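You operate a simulated robot arm through the tools that you are given. There is no shell and no other tool.

You run a simulated two-armed robot. Do the job below in one go: nothing can be reset, and whatever is moved stays where it is left.

## Task
Set the drying cabinet as its card says and switch it on.
Fine: shut the drawer and set heat and vent before you switch on; the pots stay on their board.

It is judged by the outcome, as a careful person would: the job done as asked, and still so three seconds after it is handed in. It fails if anything else is knocked over, pushed out of place, dropped, spilled or broken.

## Robot
Two 7-joint arms with two-finger parallel grippers on one trunk that stands fixed in place. Base frame: the origin is at the foot of the trunk, x ahead of it, y to its left, z up. Units: m, degrees, N and s.
The left shoulder is at [0.062, 0.199, 1.104], the right one opposite. With the tool pointing down near the work surface each hand reaches from about 0.1 to 0.6 m from the base axis, measured 20 degrees to its own side. Payload 1.57 kg a hand.
The TCP of each hand is the grasp point between the finger pads, 0.03 m short of the fingertips. In the tool frame z runs along the fingers and y along their closing line. The gripper opens to 0.11 m. The fingers are 0.024 m wide and 0.012 m thick; the gripper's body (0.048 by 0.112 m) begins 0.078 m behind the TCP.
Orientation is that of the tool frame in the base frame, as a unit quaternion [x, y, z, w]. With the fingers straight down and closing along the base's y, the tool's x points along the base's -x, its y along +y and its z along -z.

## Interface
- The arms move only by the tool send_rows. It takes "left_plan", "right_plan" or both (then of equal length, played together; a hand with none holds still); each is a list of rows, each a list of 7 numbers: the shift along the tool's x, y, z in units of 50 mm (1.0 is 50 mm), then the turn, a rotation vector about the tool's x, y, z in units of 6 degrees (1.0 is 6 degrees), then the gripper command, from -1 (fully open) to 1 (shut), values between in proportion. In form: [[tx, ty, tz, rx, ry, rz, fingers], ...]. A call has 1 to 20 rows; each row shifts and turns the commanded pose from where the row before left it, along the tool's axes as they then stand. A call with a number of a shift or a turn outside -1 to 1 is refused whole. Rows are played at 5 a second. More than 0.05 m and 8.6 degrees between two rows, or a gripper value outside its range, and nothing of the call is played. A pose out of reach is approached as far as the arm can. The call stops where the force on the tool passes 70 N (or 10 N more than at its start, if that is more) or the arm is blocked; 0.2 s more then pass. The fingers move at their own pace (about 0.072 m/s each) and stop on an object; they squeeze with about 41 N. The grip force told is the motor's: it shows also when the fingers shut on nothing. Time passes only in rows, and 0.2 s behind the last, so rows that do not move let the fingers close. It gives the time, the measured TCP pose, the force on the tool (base axes), the opening and the grip force at its end, in the units of the frame above (readings bear some noise), with the torque about the TCP (base axes, N m) and any sound that the robot's microphone picked up.
- Cameras (640 x 400 px; columns grow to the right, rows downward): "scene" is now at [0.0866, 0.0417, 1.6771]; the picture's right is [0.49, -0.87, 0.00], its down [-0.80, -0.45, -0.40] and it looks along [0.34, 0.19, -0.92] (base axes); focal length 323 px, centre (320, 200). "left" rides on the left gripper at [0.07, -0.016, -0.142] in its tool frame; the picture's right is [0.23, 0.97, 0.00], its down [-0.86, 0.20, -0.48] and it looks along [-0.47, 0.11, 0.88] (tool axes); focal length 222 px, centre (320, 200). "right" rides on the right gripper at [0.07, 0.016, -0.141] in its tool frame; the picture's right is [-0.23, 0.97, 0.00], its down [-0.85, -0.20, -0.48] and it looks along [-0.47, -0.11, 0.88] (tool axes); focal length 222 px, centre (320, 200). There is no depth. A picture from a camera that has moved, and an enlarged one, comes with that camera's place and axes in the base frame and with its lens. The place of the scene camera against the robot may be out by one fixed shift of up to 0.018 m in any direction.
- camera(camera): a new picture of that camera. It takes no simulated time.
- move_column(by): slides the trunk up (or, below 0, down) by that many m; the arms and the scene camera ride with it, the base frame stays. It gives what a move gives, with no picture.
- aim_head(pan, tilt): turns the head with the scene camera to pan (to the left, within 86 degrees either way) and tilt (down, from -29 to 69), counted from straight ahead of the robot. It gives what a move gives.
- inspect(camera, box): a new picture of the part [left, top, right, bottom] of that camera's present view, enlarged. It takes no simulated time.
- close_job(): hands the job in; it is judged then, once.

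Nothing tells you positions but the pictures and the camera data. Unless the task says otherwise, let go and move clear before handing in.

The tools are called as name(argument=value, ...) on one line, values as JSON. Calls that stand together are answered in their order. send_rows: Moves the arms, as the interface text tells. Its arguments: {"type":"object","properties":{"left_plan":{"type":"array"},"right_plan":{"type":"array"}},"required":[]} The other tools are called the same way: move_column (by) moves the trunk up or down; aim_head (pan, tilt) turns the head that bears the scene camera; camera (camera) takes a picture; inspect (camera, box) takes an enlarged picture of a part of a camera's view; close_job () hands the job in.

At the start:

```text
time: 0.0
left_ee_pos: [0.3457, 0.493, 1.0397]
left_tcp_rot: [0.001, 1.0, 0.0, 0.0]
left_force: [0.7, 0.1, 0.3]
left_moment: [0.02, 0.02, -0.01]
left_grip_width: 0.1099
left_finger_force: 0.0
right_ee_pos: [0.4472, 0.0465, 1.0775]
right_tcp_rot: [0.0, 1.0, 0.0, 0.0]
right_force: [-0.5, 0.1, 0.1]
right_moment: [-0.04, -0.03, 0.0]
right_grip_width: 0.11
right_finger_force: 0.1
trunk travel left (down, up): [-0.7, 0.29]
head pan, tilt (commanded): [29.5, 66.5]
```

scene: 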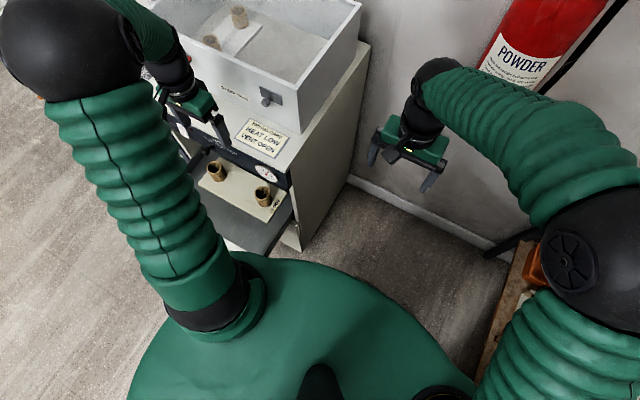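
right: 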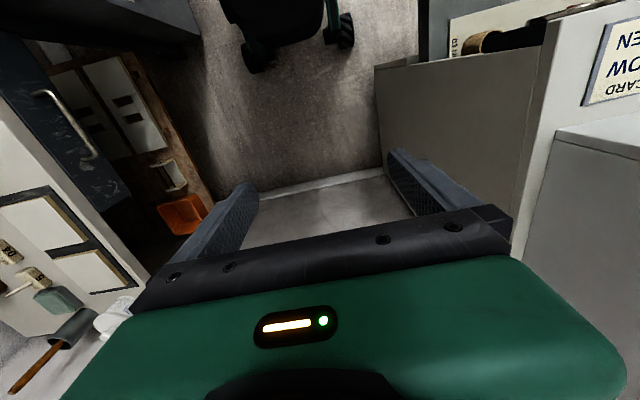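
left: 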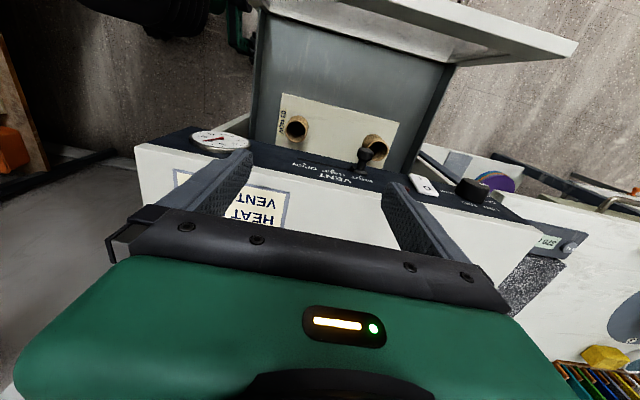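

I see the drying cabinet ahead-left with an open drawer holding two pots on a board, a card reading HEAT LOW / VENT OPEN, and a control panel with a lever, a switch and a knob. I'll look closer before moving anything.

inspect(camera="scene", box=[140, 60, 380, 260])

inspect(camera="left", box=[120, 80, 440, 280])

inspect(camera="left", box=[340, 120, 600, 290])

```text
2.00 times, centred on (260, 160) of scene
camera zoom: at [0.0866, 0.0417, 1.6771], right [0.49, -0.87, 0.0], down [-0.8, -0.45, -0.4], along [0.34, 0.19, -0.92], focal length 645 px, centre (440, 280)
```

zoom: 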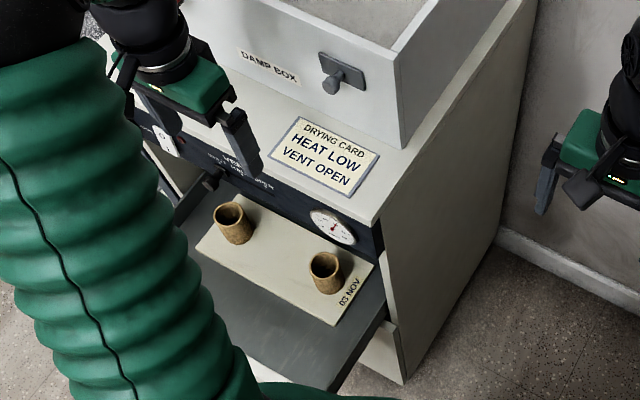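

```text
2.00 times, centred on (280, 180) of left
camera zoom: at [0.2749, 0.4782, 1.1805], right [-0.23, 0.97, 0.0], down [0.86, 0.2, 0.48], along [0.47, 0.11, -0.88], focal length 444 px, centre (400, 240)
```

zoom: 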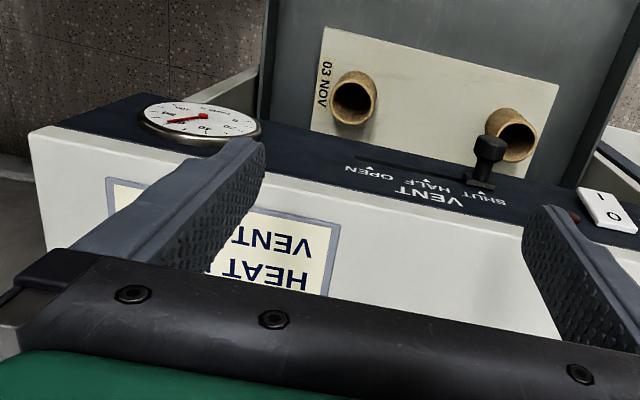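

```text
2.35 times, centred on (470, 205) of left
camera zoom: at [0.2749, 0.4782, 1.1805], right [-0.23, 0.97, 0.0], down [0.86, 0.2, 0.48], along [0.47, 0.11, -0.88], focal length 523 px, centre (-33, 188)
```

zoom: 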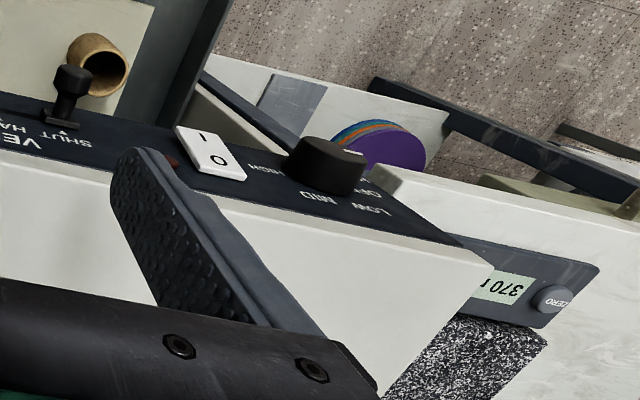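

The cabinet's front faces the robot (about x 0.38, y 0.31–0.79, top z 0.95). On the panel, from robot-left to right, are the heat knob, the rocker switch, the vent slider (at SHUT now) and the gauge, with the open drawer below. I'll draw the left hand back and up and tilt it to look squarely at the panel.

send_rows(left_plan=[[0.8, 0, -0.5, 0, 0, 0, -1], [0.8, 0, -0.5, 0, 0, 0, -1], [0, 0, 0, 0, -1, 0, -1], [0, 0, 0, 0, -1, 0, -1], [0, 0, 0, 0, -1, 0, -1], [0, 0, 0, 0, -1, 0, -1], [0, 0, 0, 0, -1, 0, -1], [0, 0, 0, 0, -1, 0, -1]])

```text
time: 1.8
left_ee_pos: [0.2631, 0.4928, 1.0899]
left_tcp_rot: [-0.001, 0.951, 0.0, 0.31]
left_force: [0.6, -0.3, -0.2]
left_moment: [-0.01, -0.05, -0.02]
left_grip_width: 0.1099
left_finger_force: 0.1
right_ee_pos: [0.4469, 0.0463, 1.0765]
right_tcp_rot: [0.0, 1.0, 0.001, 0.0]
right_force: [-1.1, 0.1, 0.7]
right_moment: [0.0, -0.03, 0.0]
right_grip_width: 0.1101
right_finger_force: 0.0
trunk travel left (down, up): [-0.7, 0.29]
head pan, tilt (commanded): [29.5, 66.5]
```

The hand moved as commanded and is tilted 36 degrees. I'll take views of the panel from both cameras.

camera(camera="left")

camera(camera="scene")

```text
taken
camera left: at [0.1231, 0.4774, 1.1627], right [-0.18, 0.97, -0.13], down [0.41, 0.2, 0.89], along [0.89, 0.11, -0.43], focal length 222 px, centre (320, 200)
```

left: 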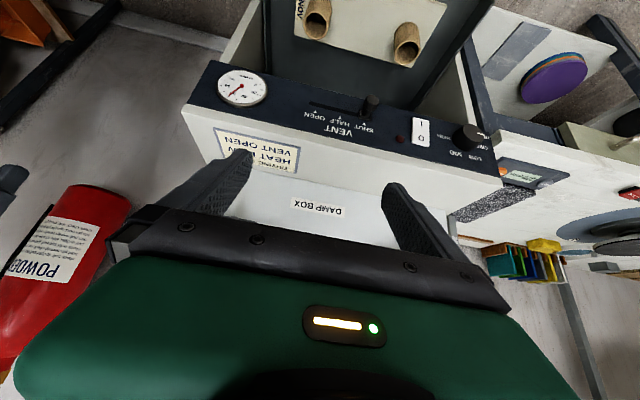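

```text
taken
camera scene: at [0.0849, 0.0423, 1.6772], right [0.49, -0.87, 0.0], down [-0.8, -0.45, -0.4], along [0.35, 0.19, -0.92], focal length 323 px, centre (320, 200)
```

scene: 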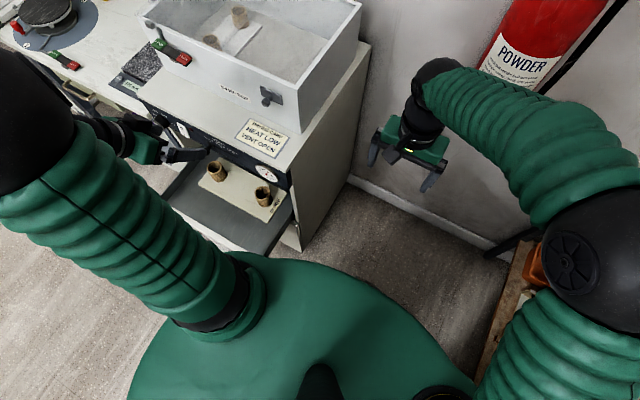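

inspect(camera="left", box=[180, 50, 360, 165])

inspect(camera="left", box=[340, 80, 520, 195])

inspect(camera="left", box=[220, 0, 540, 200])

```text
3.48 times, centred on (270, 108) of left
camera zoom: at [0.1231, 0.4774, 1.1627], right [-0.18, 0.97, -0.13], down [0.41, 0.2, 0.89], along [0.89, 0.11, -0.43], focal length 773 px, centre (494, 522)
```

zoom: 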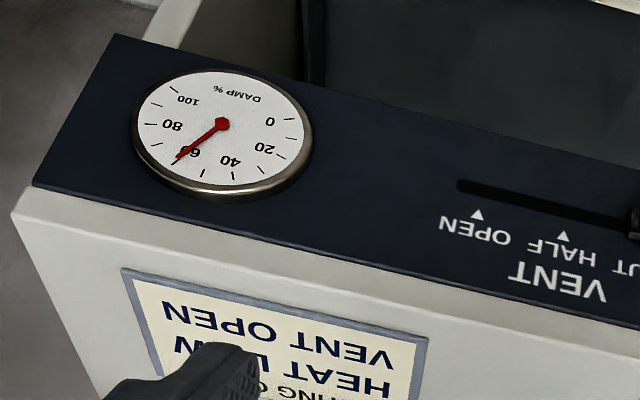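

```text
3.48 times, centred on (430, 138) of left
camera zoom: at [0.1231, 0.4774, 1.1627], right [-0.18, 0.97, -0.13], down [0.41, 0.2, 0.89], along [0.89, 0.11, -0.43], focal length 773 px, centre (-63, 417)
```

zoom: 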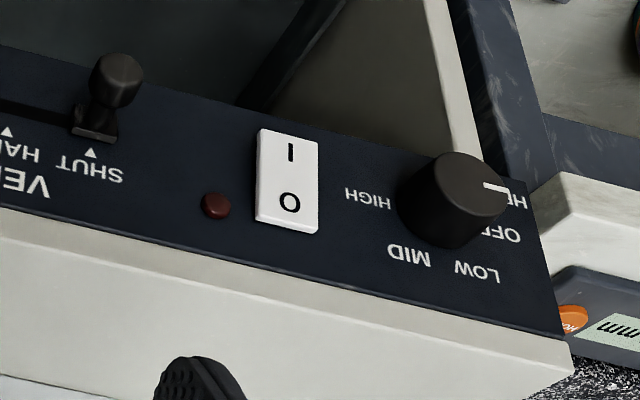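

```text
2.00 times, centred on (380, 100) of left
camera zoom: at [0.1231, 0.4774, 1.1627], right [-0.18, 0.97, -0.13], down [0.41, 0.2, 0.89], along [0.89, 0.11, -0.43], focal length 444 px, centre (200, 400)
```

zoom: 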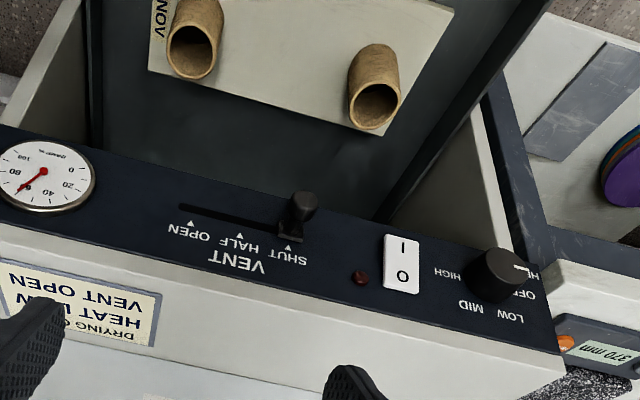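

The heat knob points to OFF (robot-left), with LOW at upper-left, MID at upper-right and HIGH at right. The vent slider is at SHUT, with OPEN towards the gauge. I'll go a bit lower for a squarer view so I can measure the controls.

send_rows(left_plan=[[0.39, 0.27, 0.54, 0, 0, 0, -1], [0.39, 0.27, 0.54, 0, 0, 0, -1], [0.39, 0.27, 0.54, 0, 0, 0, -1], [0, 0, 0, 0, -1, 0, -1], [0, 0, 0, 0, -1, 0, -1], [0, 0, 0, 0, -1, 0, -1], [0, 0, 0, 0, -1, 0, -1]])

camera(camera="left")

camera(camera="scene")

```text
time: 3.4
left_ee_pos: [0.2629, 0.5334, 0.9913]
left_tcp_rot: [-0.001, 0.866, 0.0, 0.5]
left_force: [-0.1, 0.0, 0.8]
left_moment: [0.01, 0.01, -0.02]
left_grip_width: 0.1101
left_finger_force: 0.1
right_ee_pos: [0.4455, 0.0484, 1.0774]
right_tcp_rot: [0.0, 1.0, 0.0, 0.0]
right_force: [0.6, 0.6, 0.2]
right_moment: [-0.03, 0.0, 0.04]
right_grip_width: 0.11
right_finger_force: 0.1
trunk travel left (down, up): [-0.7, 0.29]
head pan, tilt (commanded): [29.5, 66.5]
```

```text
taken
camera left: at [0.1052, 0.519, 1.0005], right [-0.11, 0.97, -0.2], down [0.01, 0.2, 0.98], along [0.99, 0.11, -0.03], focal length 222 px, centre (320, 200)
```

left: 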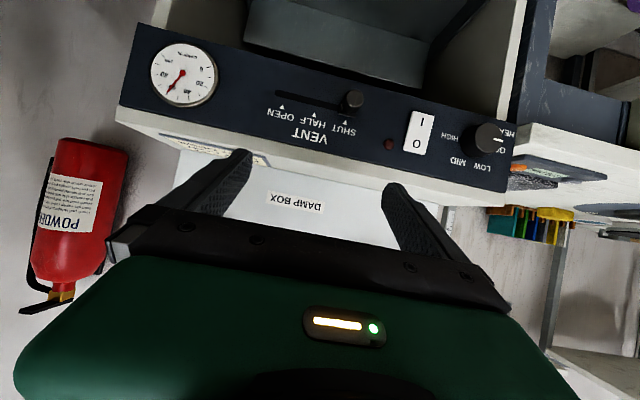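

```text
taken
camera scene: at [0.0847, 0.0449, 1.6772], right [0.49, -0.87, 0.0], down [-0.8, -0.45, -0.4], along [0.35, 0.19, -0.92], focal length 323 px, centre (320, 200)
```

scene: 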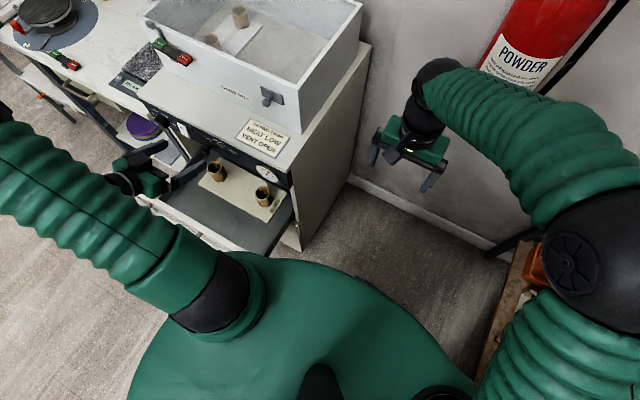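

inspect(camera="left", box=[100, 10, 340, 160])

inspect(camera="left", box=[320, 70, 560, 220])

```text
2.67 times, centred on (220, 85) of left
camera zoom: at [0.1052, 0.519, 1.0005], right [-0.11, 0.97, -0.2], down [0.01, 0.2, 0.98], along [0.99, 0.11, -0.03], focal length 592 px, centre (587, 507)
```

zoom: 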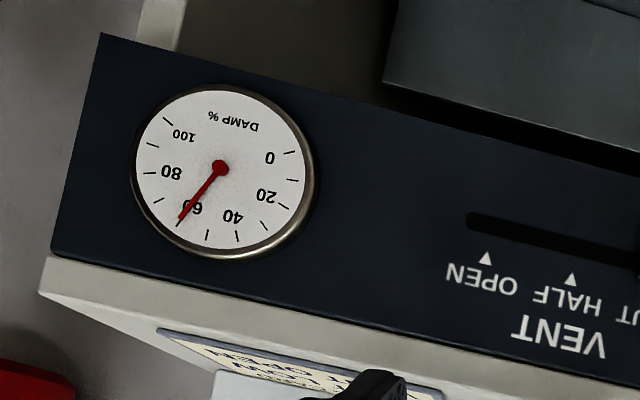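

```text
2.67 times, centred on (440, 145) of left
camera zoom: at [0.1052, 0.519, 1.0005], right [-0.11, 0.97, -0.2], down [0.01, 0.2, 0.98], along [0.99, 0.11, -0.03], focal length 592 px, centre (0, 347)
```

zoom: 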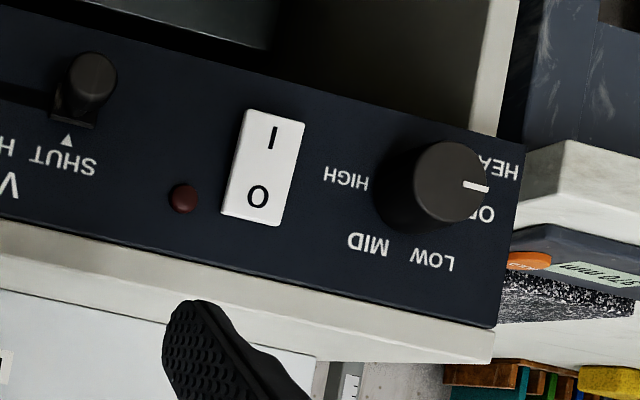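

The panel plane is at about x 0.38. I place the knob centre near (y 0.74, z 0.872), the vent cap near (y 0.561, z 0.875) with OPEN about 80 mm to robot-right, and the rocker at y 0.656 with "I" on its lower half. Next I'll draw back and look down at the drawer front.

send_rows(left_plan=[[0, 0, -0.8, 0, 0, 0, -1], [0, 0, -0.8, 0, 0, 0, -1], [0, 0, -0.8, 0, 0, 0, -1], [0, 0, -0.8, 0, 0, 0, -1], [0, 0, 0, 0, 1, 0, -1], [0, 0, 0, 0, 1, 0, -1], [0, 0, 0, 0, 1, 0, -1], [0, 0, 0, 0, 1, 0, -1], [0, 0, 0, 0, 1, 0, -1], [0, 0, 0, 0, 1, 0, -1], [0, 0, 0, 0, 1, 0, -1]])

camera(camera="left")

aim_head(pan=50, tilt=60)

camera(camera="scene")

```text
time: 5.8
left_ee_pos: [0.1272, 0.5335, 1.0711]
left_tcp_rot: [0.0, 0.988, 0.001, 0.156]
left_force: [0.3, 0.4, 0.3]
left_moment: [0.02, 0.03, 0.02]
left_grip_width: 0.1098
left_finger_force: 0.1
right_ee_pos: [0.4477, 0.0454, 1.0773]
right_tcp_rot: [-0.001, 1.0, 0.0, -0.001]
right_force: [0.5, 0.1, -0.7]
right_moment: [0.0, -0.01, 0.03]
right_grip_width: 0.1099
right_finger_force: 0.0
trunk travel left (down, up): [-0.7, 0.29]
head pan, tilt (commanded): [29.5, 66.5]
```

```text
taken
camera left: at [0.0167, 0.5178, 1.1836], right [-0.22, 0.97, -0.07], down [0.67, 0.2, 0.72], along [0.71, 0.11, -0.69], focal length 222 px, centre (320, 200)
```

left: 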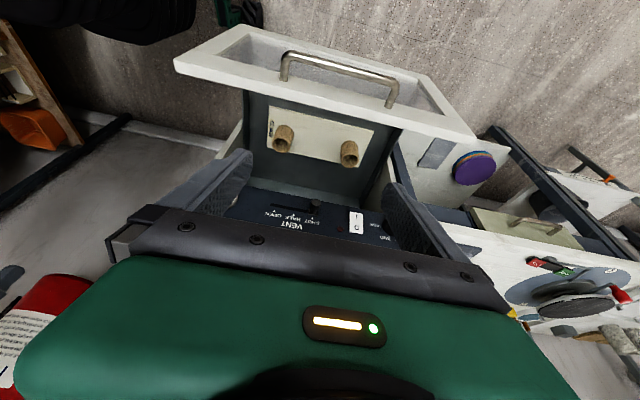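

```text
time: 6.6
left_ee_pos: [0.1261, 0.5328, 1.0705]
left_tcp_rot: [0.0, 0.988, 0.0, 0.156]
left_force: [0.1, 0.8, 0.3]
left_moment: [0.0, 0.0, 0.02]
left_grip_width: 0.1099
left_finger_force: 0.0
right_ee_pos: [0.4465, 0.0468, 1.0766]
right_tcp_rot: [-0.001, 1.0, 0.0, 0.0]
right_force: [-0.1, -0.3, 0.4]
right_moment: [-0.02, -0.02, -0.02]
right_grip_width: 0.1102
right_finger_force: 0.1
trunk travel left (down, up): [-0.7, 0.29]
head pan, tilt (commanded): [50.0, 60.0]
```

```text
taken
camera scene: at [0.077, 0.0639, 1.6843], right [0.77, -0.64, 0.0], down [-0.56, -0.66, -0.5], along [0.32, 0.38, -0.87], focal length 323 px, centre (320, 200)
```

scene: 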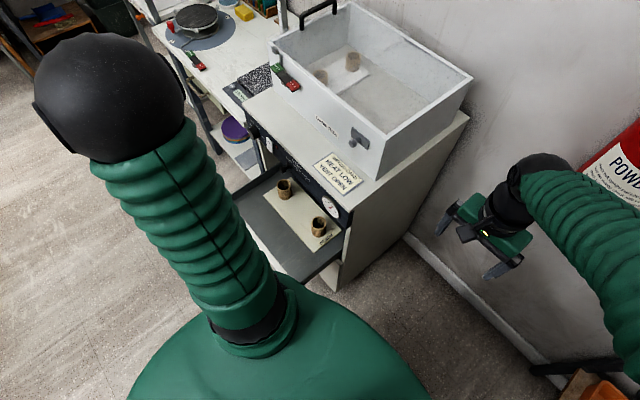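

inspect(camera="left", box=[160, 10, 500, 222])

inspect(camera="scene", box=[200, 80, 420, 300])

```text
1.88 times, centred on (330, 116) of left
camera zoom: at [0.0159, 0.5181, 1.1832], right [-0.22, 0.97, -0.07], down [0.66, 0.2, 0.72], along [0.71, 0.11, -0.69], focal length 418 px, centre (301, 358)
```

zoom: 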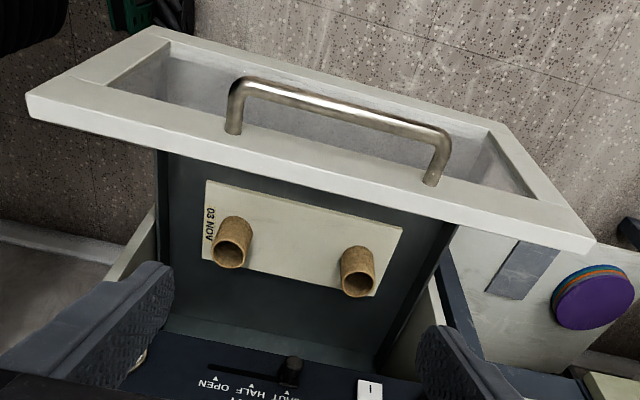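

```text
1.82 times, centred on (310, 190) of scene
camera zoom: at [0.077, 0.0639, 1.6843], right [0.77, -0.64, 0.0], down [-0.56, -0.66, -0.5], along [0.32, 0.38, -0.87], focal length 587 px, centre (338, 218)
```

zoom: 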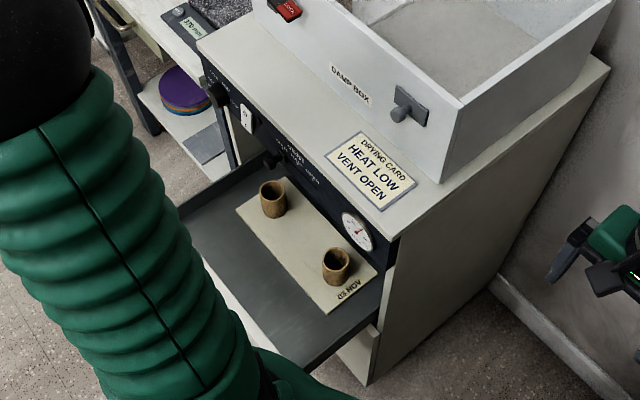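

The drawer front is a framed slab with its face at about x 0.157 and its top at z 0.83. It has a bar handle centred near y 0.55, z 0.794, x 0.12. I'll shut the fingers, tilt the hand 30 degrees and bring it down in front of the handle, so I can push the drawer in slowly at its middle.

send_rows(left_plan=[[0, 0, 0, 0, -1, 0, 1], [0, 0, 0, 0, -1, 0, 1], [0.67, 0.0975, 0.595, 0, 0, 0, 1], [0.67, 0.0975, 0.595, 0, 0, 0, 1], [0.67, 0.0975, 0.595, 0, 0, 0, 1], [0.67, 0.0975, 0.595, 0, 0, 0, 1]])

camera(camera="left")

camera(camera="scene")

```text
time: 8.0
left_ee_pos: [0.0687, 0.5522, 0.8964]
left_tcp_rot: [0.0, 0.966, 0.0, 0.26]
left_force: [0.0, -0.4, -0.3]
left_moment: [0.0, -0.05, -0.04]
left_grip_width: 0.0
left_finger_force: 21.7
right_ee_pos: [0.4451, 0.0477, 1.0774]
right_tcp_rot: [0.0, 1.0, 0.0, -0.001]
right_force: [0.1, 0.3, -0.4]
right_moment: [-0.02, -0.01, 0.0]
right_grip_width: 0.1099
right_finger_force: 0.1
trunk travel left (down, up): [-0.7, 0.29]
head pan, tilt (commanded): [50.0, 60.0]
```

```text
taken
camera left: at [-0.0629, 0.5373, 0.9841], right [-0.2, 0.97, -0.11], down [0.5, 0.2, 0.84], along [0.84, 0.11, -0.53], focal length 222 px, centre (320, 200)
```

left: 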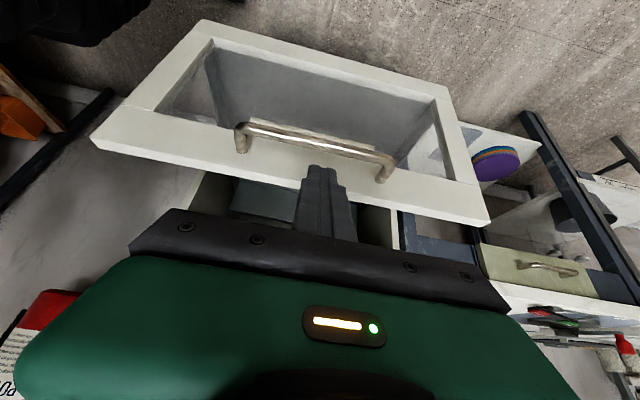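

```text
taken
camera scene: at [0.0751, 0.0663, 1.6844], right [0.77, -0.64, 0.0], down [-0.56, -0.67, -0.5], along [0.32, 0.38, -0.87], focal length 323 px, centre (320, 200)
```

scene: 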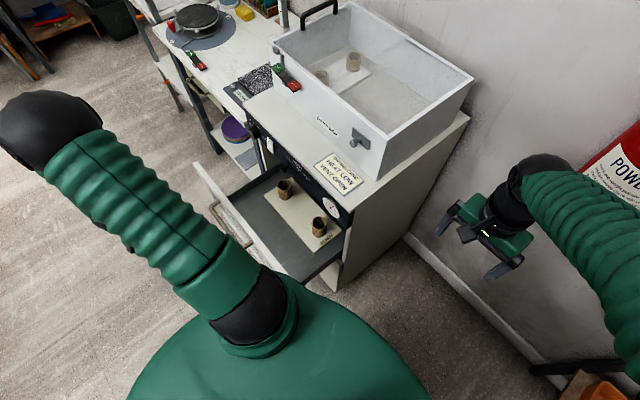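

The shut fingers are above and in front of the handle bar, which I triangulate at about x 0.111, z 0.80. I'll lower the hand straight down to that height.

send_rows(left_plan=[[0.24, 0, 0.416, 0, 0, 0, 1], [0.24, 0, 0.416, 0, 0, 0, 1], [0.24, 0, 0.416, 0, 0, 0, 1], [0.24, 0, 0.416, 0, 0, 0, 1]])

camera(camera="left")

inspect(camera="scene", box=[140, 100, 400, 320])

```text
time: 9.0
left_ee_pos: [0.0681, 0.5511, 0.802]
left_tcp_rot: [0.0, 0.966, 0.0, 0.259]
left_force: [0.0, -0.9, -0.1]
left_moment: [-0.01, 0.0, 0.01]
left_grip_width: 0.0
left_finger_force: 21.3
right_ee_pos: [0.4458, 0.0473, 1.0773]
right_tcp_rot: [0.0, 1.0, 0.0, 0.0]
right_force: [-0.8, -0.2, -0.5]
right_moment: [0.01, -0.01, 0.0]
right_grip_width: 0.1103
right_finger_force: 0.0
trunk travel left (down, up): [-0.7, 0.29]
head pan, tilt (commanded): [50.0, 60.0]
```

```text
taken
camera left: at [-0.0636, 0.5367, 0.8903], right [-0.2, 0.97, -0.11], down [0.5, 0.2, 0.84], along [0.84, 0.11, -0.53], focal length 222 px, centre (320, 200)
```

left: 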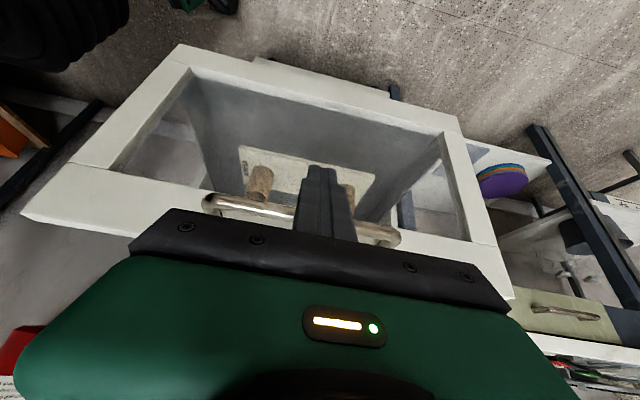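

```text
1.82 times, centred on (270, 210) of scene
camera zoom: at [0.0757, 0.0655, 1.6843], right [0.77, -0.64, 0.0], down [-0.56, -0.66, -0.5], along [0.32, 0.38, -0.87], focal length 587 px, centre (411, 182)
```

zoom: 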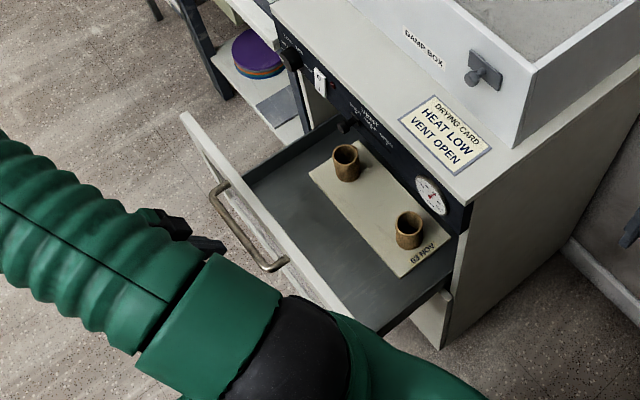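

The fingers stand just in front of the bar at its height. I'll push towards +x slowly, in 5 mm steps.

send_rows(left_plan=[[-0.0866, 0, 0.05, 0, 0, 0, 1], [-0.0866, 0, 0.05, 0, 0, 0, 1], [-0.0866, 0, 0.05, 0, 0, 0, 1], [-0.0866, 0, 0.05, 0, 0, 0, 1], [-0.0866, 0, 0.05, 0, 0, 0, 1], [-0.0866, 0, 0.05, 0, 0, 0, 1], [-0.0866, 0, 0.05, 0, 0, 0, 1], [-0.0866, 0, 0.05, 0, 0, 0, 1], [-0.0866, 0, 0.05, 0, 0, 0, 1], [-0.0866, 0, 0.05, 0, 0, 0, 1]])

camera(camera="left")

inspect(camera="scene", box=[140, 100, 400, 320])

```text
time: 11.2
left_ee_pos: [0.1189, 0.5526, 0.8041]
left_tcp_rot: [-0.001, 0.966, 0.0, 0.258]
left_force: [-2.3, 1.1, -1.6]
left_moment: [-0.03, 0.06, 0.02]
left_grip_width: 0.0
left_finger_force: 21.2
right_ee_pos: [0.4448, 0.0466, 1.0775]
right_tcp_rot: [0.0, 1.0, 0.0, 0.0]
right_force: [-0.2, 0.1, -0.1]
right_moment: [-0.02, -0.01, 0.0]
right_grip_width: 0.1101
right_finger_force: 0.0
trunk travel left (down, up): [-0.7, 0.29]
head pan, tilt (commanded): [50.0, 60.0]
```

```text
taken
camera left: at [-0.013, 0.537, 0.8913], right [-0.2, 0.97, -0.11], down [0.5, 0.2, 0.84], along [0.84, 0.11, -0.53], focal length 222 px, centre (320, 200)
```

left: 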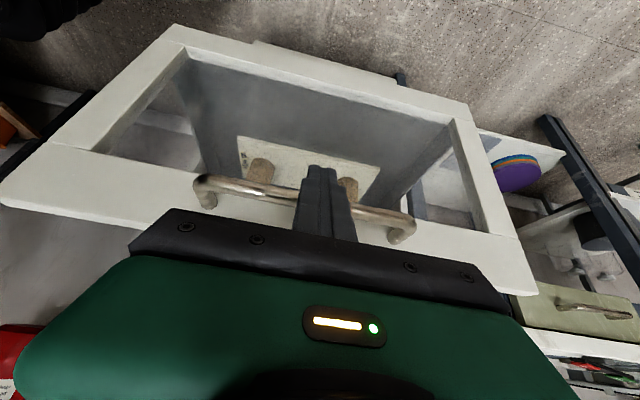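

```text
1.82 times, centred on (270, 210) of scene
camera zoom: at [0.0763, 0.0654, 1.6843], right [0.77, -0.64, 0.0], down [-0.56, -0.66, -0.5], along [0.32, 0.38, -0.87], focal length 587 px, centre (411, 182)
```

zoom: 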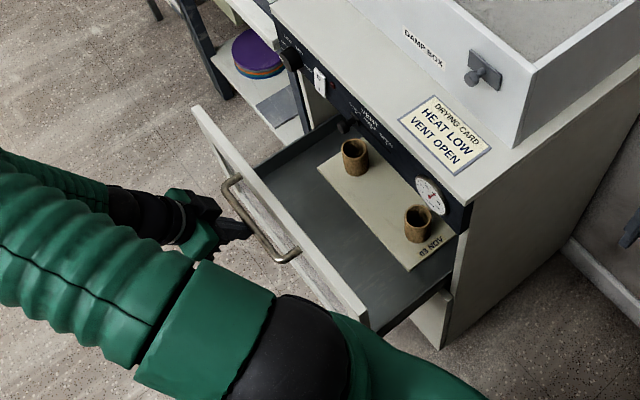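

The drawer is sliding in with about 2 N and the pots are riding along steadily. I'll continue at a gentle pace.

send_rows(left_plan=[[-0.0866, 0, 0.05, 0, 0, 0, 1], [-0.104, 0, 0.06, 0, 0, 0, 1], [-0.121, 0, 0.07, 0, 0, 0, 1], [-0.121, 0, 0.07, 0, 0, 0, 1], [-0.121, 0, 0.07, 0, 0, 0, 1], [-0.121, 0, 0.07, 0, 0, 0, 1], [-0.121, 0, 0.07, 0, 0, 0, 1], [-0.121, 0, 0.07, 0, 0, 0, 1], [-0.121, 0, 0.07, 0, 0, 0, 1], [-0.121, 0, 0.07, 0, 0, 0, 1], [-0.121, 0, 0.07, 0, 0, 0, 1], [-0.121, 0, 0.07, 0, 0, 0, 1], [-0.121, 0, 0.07, 0, 0, 0, 1], [-0.121, 0, 0.07, 0, 0, 0, 1], [-0.121, 0, 0.07, 0, 0, 0, 1], [-0.104, 0, 0.06, 0, 0, 0, 1], [-0.0866, 0, 0.05, 0, 0, 0, 1], [-0.0693, 0, 0.04, 0, 0, 0, 1]])

camera(camera="left")

inspect(camera="scene", box=[140, 100, 400, 320])

```text
time: 15.0
left_ee_pos: [0.2358, 0.5528, 0.8025]
left_tcp_rot: [0.0, 0.966, -0.001, 0.259]
left_force: [-1.3, -0.8, -1.0]
left_moment: [-0.03, 0.04, 0.02]
left_grip_width: 0.0
left_finger_force: 21.5
right_ee_pos: [0.4478, 0.0461, 1.0765]
right_tcp_rot: [0.0, 1.0, -0.001, 0.0]
right_force: [-0.1, 0.7, -0.1]
right_moment: [0.02, 0.04, 0.03]
right_grip_width: 0.1099
right_finger_force: 0.0
trunk travel left (down, up): [-0.7, 0.29]
head pan, tilt (commanded): [50.0, 60.0]
```

```text
taken
camera left: at [0.1043, 0.5384, 0.8906], right [-0.2, 0.97, -0.11], down [0.5, 0.2, 0.84], along [0.84, 0.11, -0.53], focal length 222 px, centre (320, 200)
```

left: 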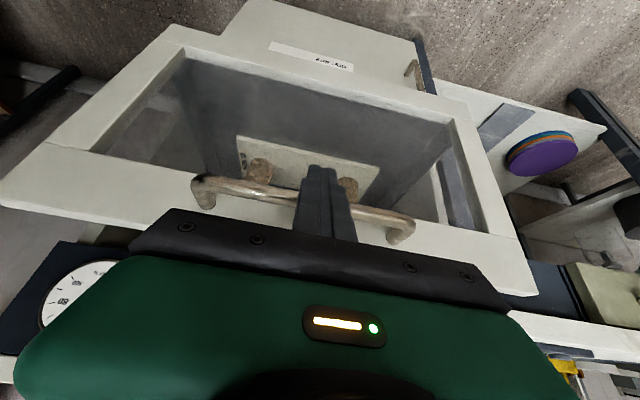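

```text
1.82 times, centred on (270, 210) of scene
camera zoom: at [0.0771, 0.0654, 1.6842], right [0.77, -0.64, 0.0], down [-0.56, -0.66, -0.5], along [0.32, 0.38, -0.87], focal length 587 px, centre (411, 182)
```

zoom: 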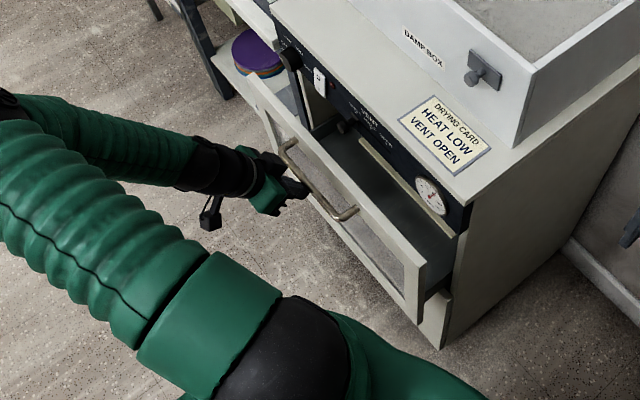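

The drawer is about two thirds in and I estimate roughly 75 mm to go. I'll push on, slowing towards the end.

send_rows(left_plan=[[-0.0866, 0, 0.05, 0, 0, 0, 1], [-0.0866, 0, 0.05, 0, 0, 0, 1], [-0.0866, 0, 0.05, 0, 0, 0, 1], [-0.0866, 0, 0.05, 0, 0, 0, 1], [-0.0866, 0, 0.05, 0, 0, 0, 1], [-0.0866, 0, 0.05, 0, 0, 0, 1], [-0.0866, 0, 0.05, 0, 0, 0, 1], [-0.0866, 0, 0.05, 0, 0, 0, 1], [-0.0866, 0, 0.05, 0, 0, 0, 1], [-0.0866, 0, 0.05, 0, 0, 0, 1], [-0.0866, 0, 0.05, 0, 0, 0, 1], [-0.0866, 0, 0.05, 0, 0, 0, 1]])

camera(camera="left")

inspect(camera="scene", box=[140, 100, 400, 320])

```text
time: 17.6
left_ee_pos: [0.2958, 0.5537, 0.8039]
left_tcp_rot: [0.0, 0.966, 0.0, 0.258]
left_force: [-1.4, 0.3, -0.8]
left_moment: [-0.04, 0.05, 0.0]
left_grip_width: 0.0001
left_finger_force: 21.0
right_ee_pos: [0.4465, 0.0465, 1.077]
right_tcp_rot: [0.0, 1.0, 0.0, 0.0]
right_force: [-0.6, 0.4, 0.5]
right_moment: [0.03, -0.01, -0.01]
right_grip_width: 0.11
right_finger_force: 0.1
trunk travel left (down, up): [-0.7, 0.29]
head pan, tilt (commanded): [50.0, 60.0]
```

```text
taken
camera left: at [0.1637, 0.538, 0.8917], right [-0.2, 0.97, -0.11], down [0.5, 0.2, 0.84], along [0.84, 0.11, -0.53], focal length 222 px, centre (320, 200)
```

left: 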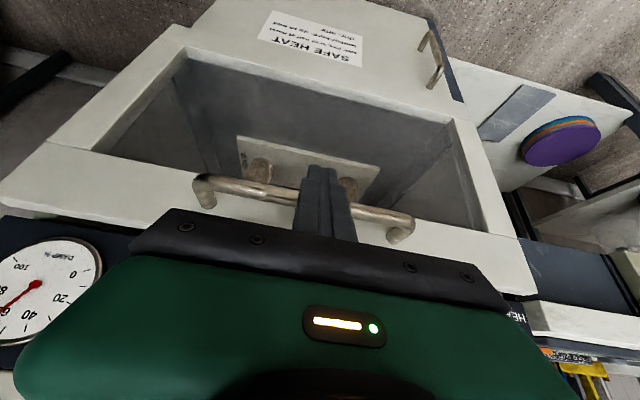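

```text
1.82 times, centred on (270, 210) of scene
camera zoom: at [0.0774, 0.0657, 1.6843], right [0.77, -0.64, 0.0], down [-0.56, -0.66, -0.5], along [0.32, 0.38, -0.87], focal length 587 px, centre (411, 182)
```

zoom: 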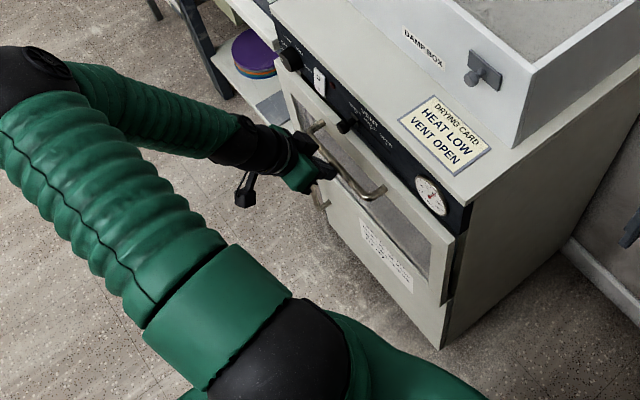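

A "SAFE HEAT" notice has come into view on the lower door, so I'll read it before going on.

inspect(camera="left", box=[240, 0, 380, 85])

inspect(camera="scene", box=[270, 180, 350, 250])

inspect(camera="scene", box=[290, 140, 370, 200])

```text
4.57 times, centred on (310, 42) of left
camera zoom: at [0.1637, 0.538, 0.8917], right [-0.2, 0.97, -0.11], down [0.5, 0.2, 0.84], along [0.84, 0.11, -0.53], focal length 1015 px, centre (366, 920)
```

zoom: 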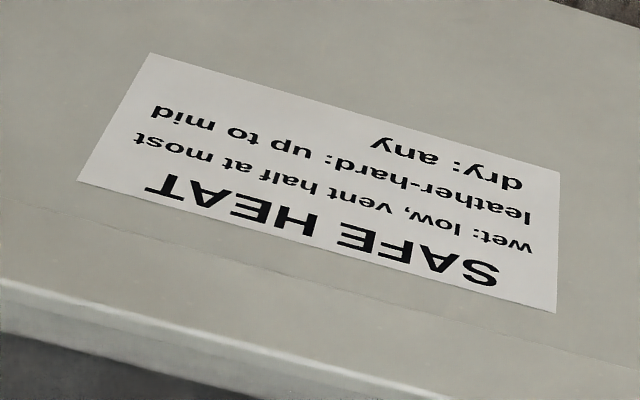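

```text
5.71 times, centred on (310, 215) of scene
camera zoom: at [0.0774, 0.0657, 1.6843], right [0.77, -0.64, 0.0], down [-0.56, -0.66, -0.5], along [0.32, 0.38, -0.87], focal length 1844 px, centre (377, 114)
```

zoom: 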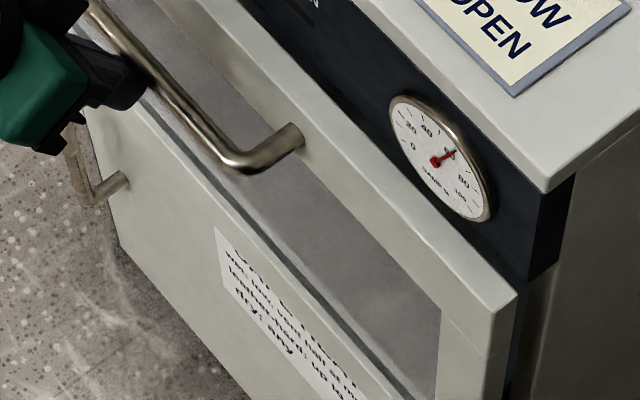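

```text
6.67 times, centred on (330, 170) of scene
camera zoom: at [0.0774, 0.0657, 1.6843], right [0.77, -0.64, 0.0], down [-0.56, -0.66, -0.5], along [0.32, 0.38, -0.87], focal length 2151 px, centre (253, 400)
```

zoom: 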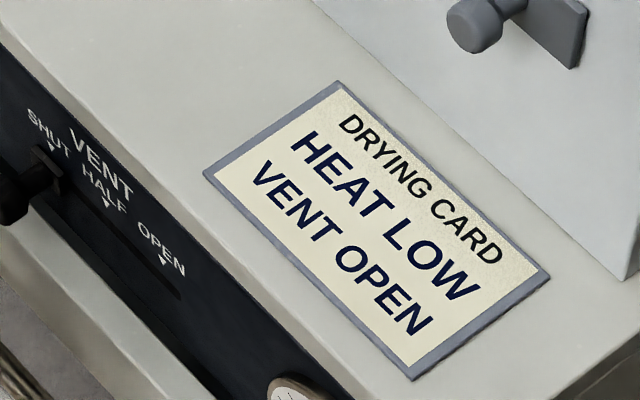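

The notice reads "SAFE HEAT — wet: low, vent half at most; leather-hard: up to mid; dry: any". The card asks for heat LOW and vent OPEN, so the pots' state matters. I'll look closely at the gauge, the pots and anything else written nearby before I set anything.

inspect(camera="left", box=[0, 210, 120, 360])

inspect(camera="left", box=[220, 120, 400, 232])

aim_head(pan=50, tilt=35)

camera(camera="scene")

```text
2.67 times, centred on (60, 285) of left
camera zoom: at [0.1637, 0.538, 0.8917], right [-0.2, 0.97, -0.11], down [0.5, 0.2, 0.84], along [0.84, 0.11, -0.53], focal length 592 px, centre (1013, -27)
```

zoom: 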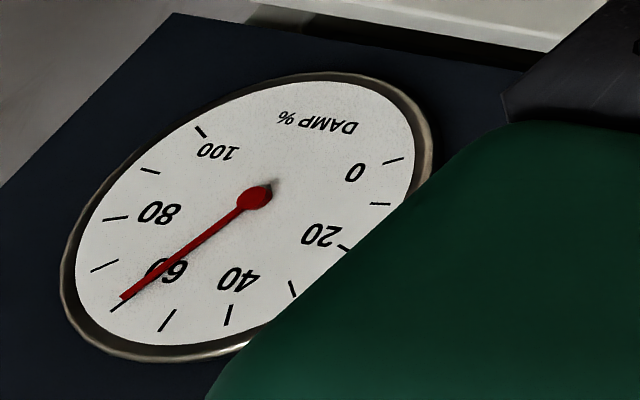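

```text
3.56 times, centred on (310, 176) of left
camera zoom: at [0.1637, 0.538, 0.8917], right [-0.2, 0.97, -0.11], down [0.5, 0.2, 0.84], along [0.84, 0.11, -0.53], focal length 790 px, centre (356, 285)
```

zoom: 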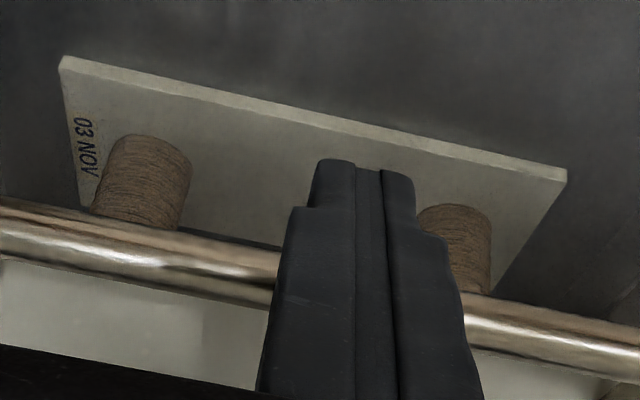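

```text
time: 18.5
left_ee_pos: [0.2943, 0.5531, 0.8044]
left_tcp_rot: [0.0, 0.966, 0.0, 0.259]
left_force: [0.5, 0.1, -0.2]
left_moment: [-0.02, 0.0, -0.01]
left_grip_width: 0.0
left_finger_force: 21.4
right_ee_pos: [0.4467, 0.0467, 1.0765]
right_tcp_rot: [0.0, 1.0, 0.0, 0.0]
right_force: [-0.2, -0.5, 0.2]
right_moment: [0.0, -0.03, -0.04]
right_grip_width: 0.1101
right_finger_force: 0.0
trunk travel left (down, up): [-0.7, 0.29]
head pan, tilt (commanded): [50.0, 35.0]
```

```text
taken
camera scene: at [0.0911, 0.0815, 1.7184], right [0.77, -0.64, 0.0], down [-0.37, -0.44, -0.82], along [0.53, 0.63, -0.58], focal length 323 px, centre (320, 200)
```

scene: 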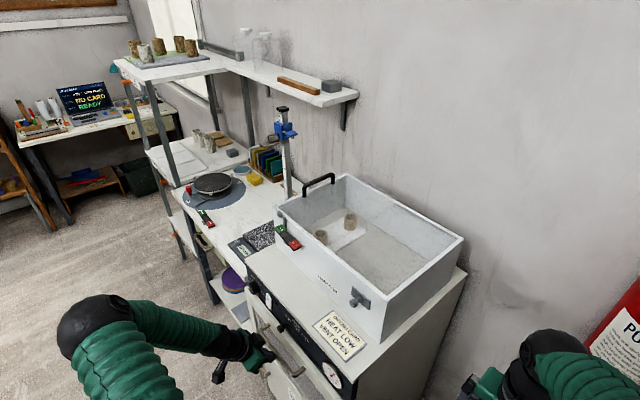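

The gauge reads about 60 percent. I'll zoom into the surroundings for any note about the pots' state.

inspect(camera="scene", box=[270, 160, 470, 300])

inspect(camera="scene", box=[100, 20, 360, 190])

inspect(camera="scene", box=[0, 0, 160, 140])

inspect(camera="scene", box=[160, 130, 320, 290])

```text
2.86 times, centred on (370, 230) of scene
camera zoom: at [0.0911, 0.0815, 1.7184], right [0.77, -0.64, 0.0], down [-0.37, -0.44, -0.82], along [0.53, 0.63, -0.58], focal length 922 px, centre (177, 114)
```

zoom: 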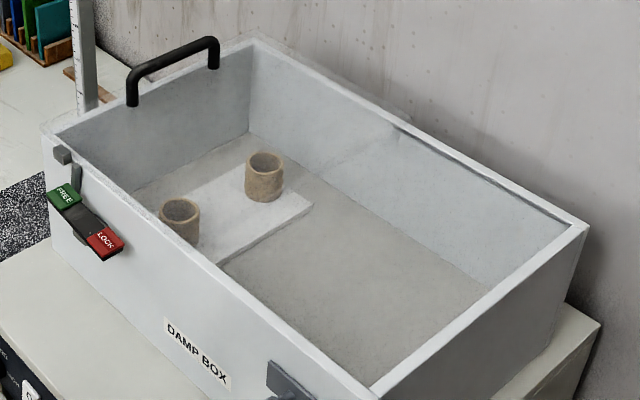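

```text
2.35 times, centred on (230, 105) of scene
camera zoom: at [0.0911, 0.0815, 1.7184], right [0.77, -0.64, 0.0], down [-0.37, -0.44, -0.82], along [0.53, 0.63, -0.58], focal length 759 px, centre (532, 424)
```

zoom: 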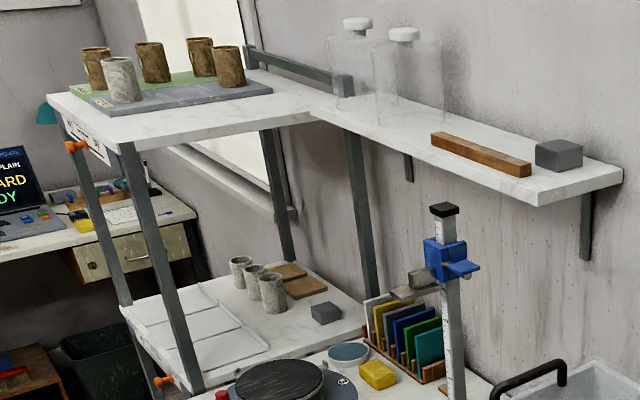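

```text
2.86 times, centred on (80, 70) of scene
camera zoom: at [0.0911, 0.0815, 1.7184], right [0.77, -0.64, 0.0], down [-0.37, -0.44, -0.82], along [0.53, 0.63, -0.58], focal length 922 px, centre (1006, 571)
```

zoom: 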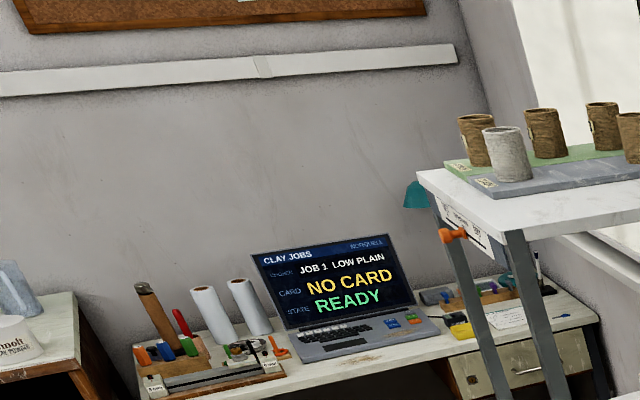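

```text
2.50 times, centred on (240, 210) of scene
camera zoom: at [0.0911, 0.0815, 1.7184], right [0.77, -0.64, 0.0], down [-0.37, -0.44, -0.82], along [0.53, 0.63, -0.58], focal length 807 px, centre (520, 175)
```

zoom: 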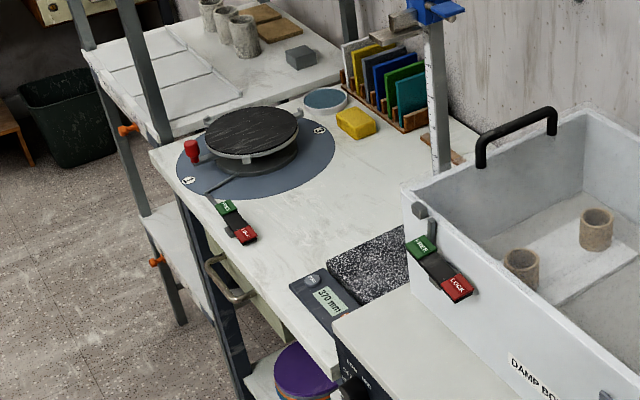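

There is a shelf of tagged sample pots, a laptop and a noticeboard. I'll look at these more closely.

inspect(camera="scene", box=[105, 30, 225, 105])

aim_head(pan=75, tilt=15)

camera(camera="scene")

```text
5.33 times, centred on (165, 68) of scene
camera zoom: at [0.0911, 0.0815, 1.7184], right [0.77, -0.64, 0.0], down [-0.37, -0.44, -0.82], along [0.53, 0.63, -0.58], focal length 1721 px, centre (1147, 907)
```

zoom: 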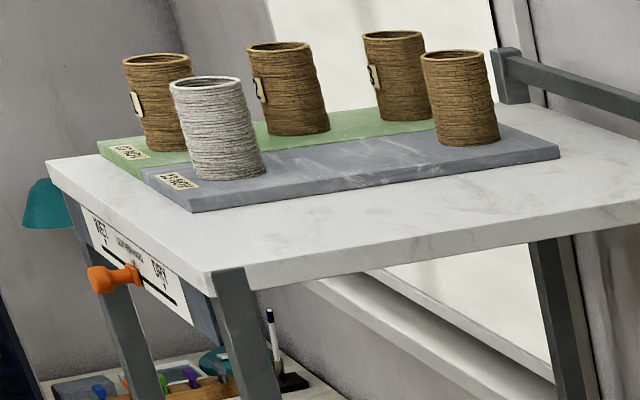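

```text
time: 19.4
left_ee_pos: [0.2947, 0.5529, 0.805]
left_tcp_rot: [0.0, 0.966, 0.001, 0.259]
left_force: [0.0, -0.5, -0.2]
left_moment: [-0.02, 0.0, 0.02]
left_grip_width: 0.0
left_finger_force: 21.8
right_ee_pos: [0.4471, 0.0471, 1.0764]
right_tcp_rot: [0.0, 1.0, 0.0, -0.001]
right_force: [0.3, 1.0, 0.0]
right_moment: [0.01, 0.06, 0.0]
right_grip_width: 0.11
right_finger_force: 0.1
trunk travel left (down, up): [-0.7, 0.29]
head pan, tilt (commanded): [75.0, 15.0]
```

```text
taken
camera scene: at [0.0588, 0.1043, 1.7504], right [0.97, -0.26, 0.0], down [-0.07, -0.25, -0.96], along [0.25, 0.93, -0.26], focal length 323 px, centre (320, 200)
```

scene: 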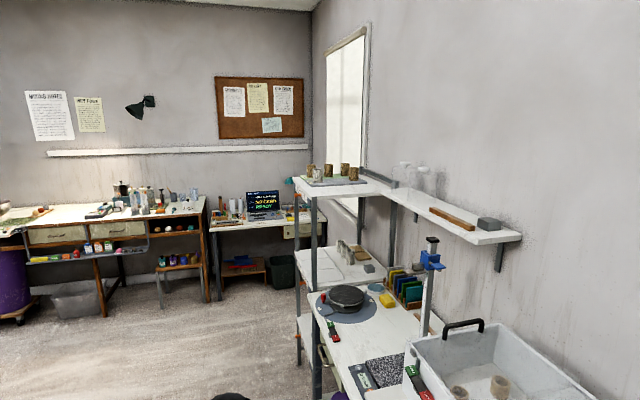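

There are papers on the wall and noticeboard, and the rack shelves have WET–DRY markers. I'll read them.

inspect(camera="scene", box=[210, 70, 310, 145])

inspect(camera="scene", box=[15, 80, 115, 145])

inspect(camera="scene", box=[280, 150, 380, 215])

inspect(camera="scene", box=[280, 190, 440, 300])

inspect(camera="scene", box=[225, 180, 305, 230])

```text
5.33 times, centred on (260, 108) of scene
camera zoom: at [0.0588, 0.1043, 1.7504], right [0.97, -0.26, 0.0], down [-0.07, -0.25, -0.96], along [0.25, 0.93, -0.26], focal length 1721 px, centre (640, 693)
```

zoom: 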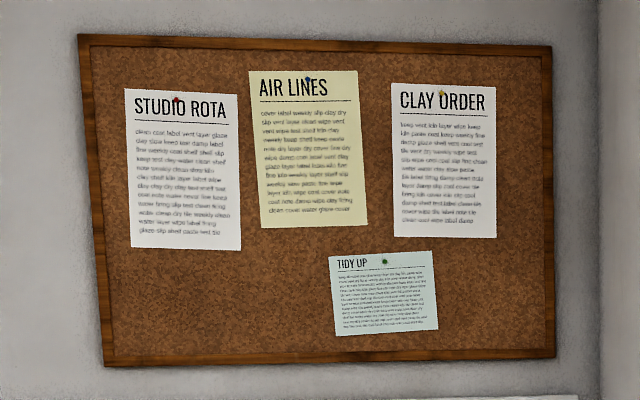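

```text
6.15 times, centred on (65, 112) of scene
camera zoom: at [0.0588, 0.1043, 1.7504], right [0.97, -0.26, 0.0], down [-0.07, -0.25, -0.96], along [0.25, 0.93, -0.26], focal length 1986 px, centre (1889, 738)
```

zoom: 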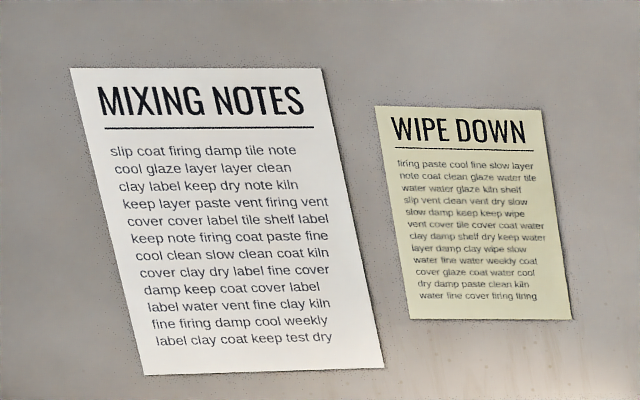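

```text
6.15 times, centred on (330, 182) of scene
camera zoom: at [0.0588, 0.1043, 1.7504], right [0.97, -0.26, 0.0], down [-0.07, -0.25, -0.96], along [0.25, 0.93, -0.26], focal length 1986 px, centre (258, 308)
```

zoom: 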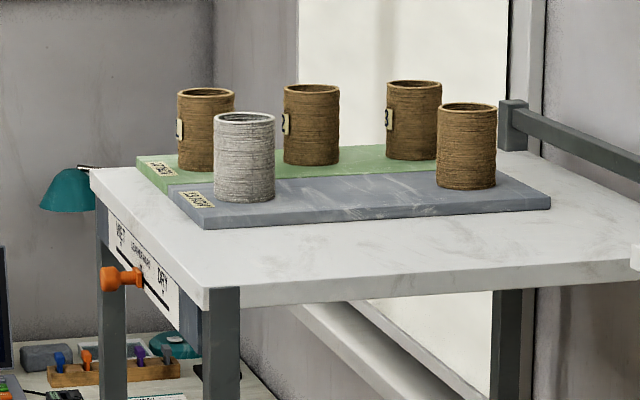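

```text
3.64 times, centred on (360, 245) of scene
camera zoom: at [0.0588, 0.1043, 1.7504], right [0.97, -0.26, 0.0], down [-0.07, -0.25, -0.96], along [0.25, 0.93, -0.26], focal length 1173 px, centre (174, 36)
```

zoom: 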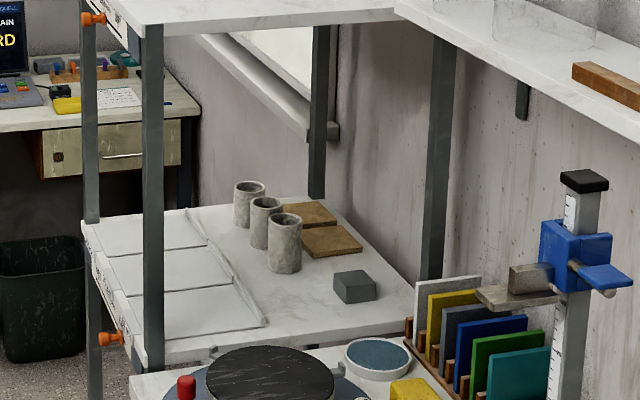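

```text
8.00 times, centred on (265, 205) of scene
camera zoom: at [0.0588, 0.1043, 1.7504], right [0.97, -0.26, 0.0], down [-0.07, -0.25, -0.96], along [0.25, 0.93, -0.26], focal length 2581 px, centre (760, 160)
```

zoom: 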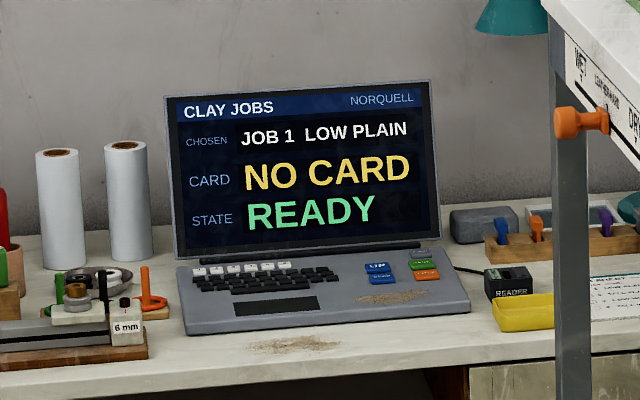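

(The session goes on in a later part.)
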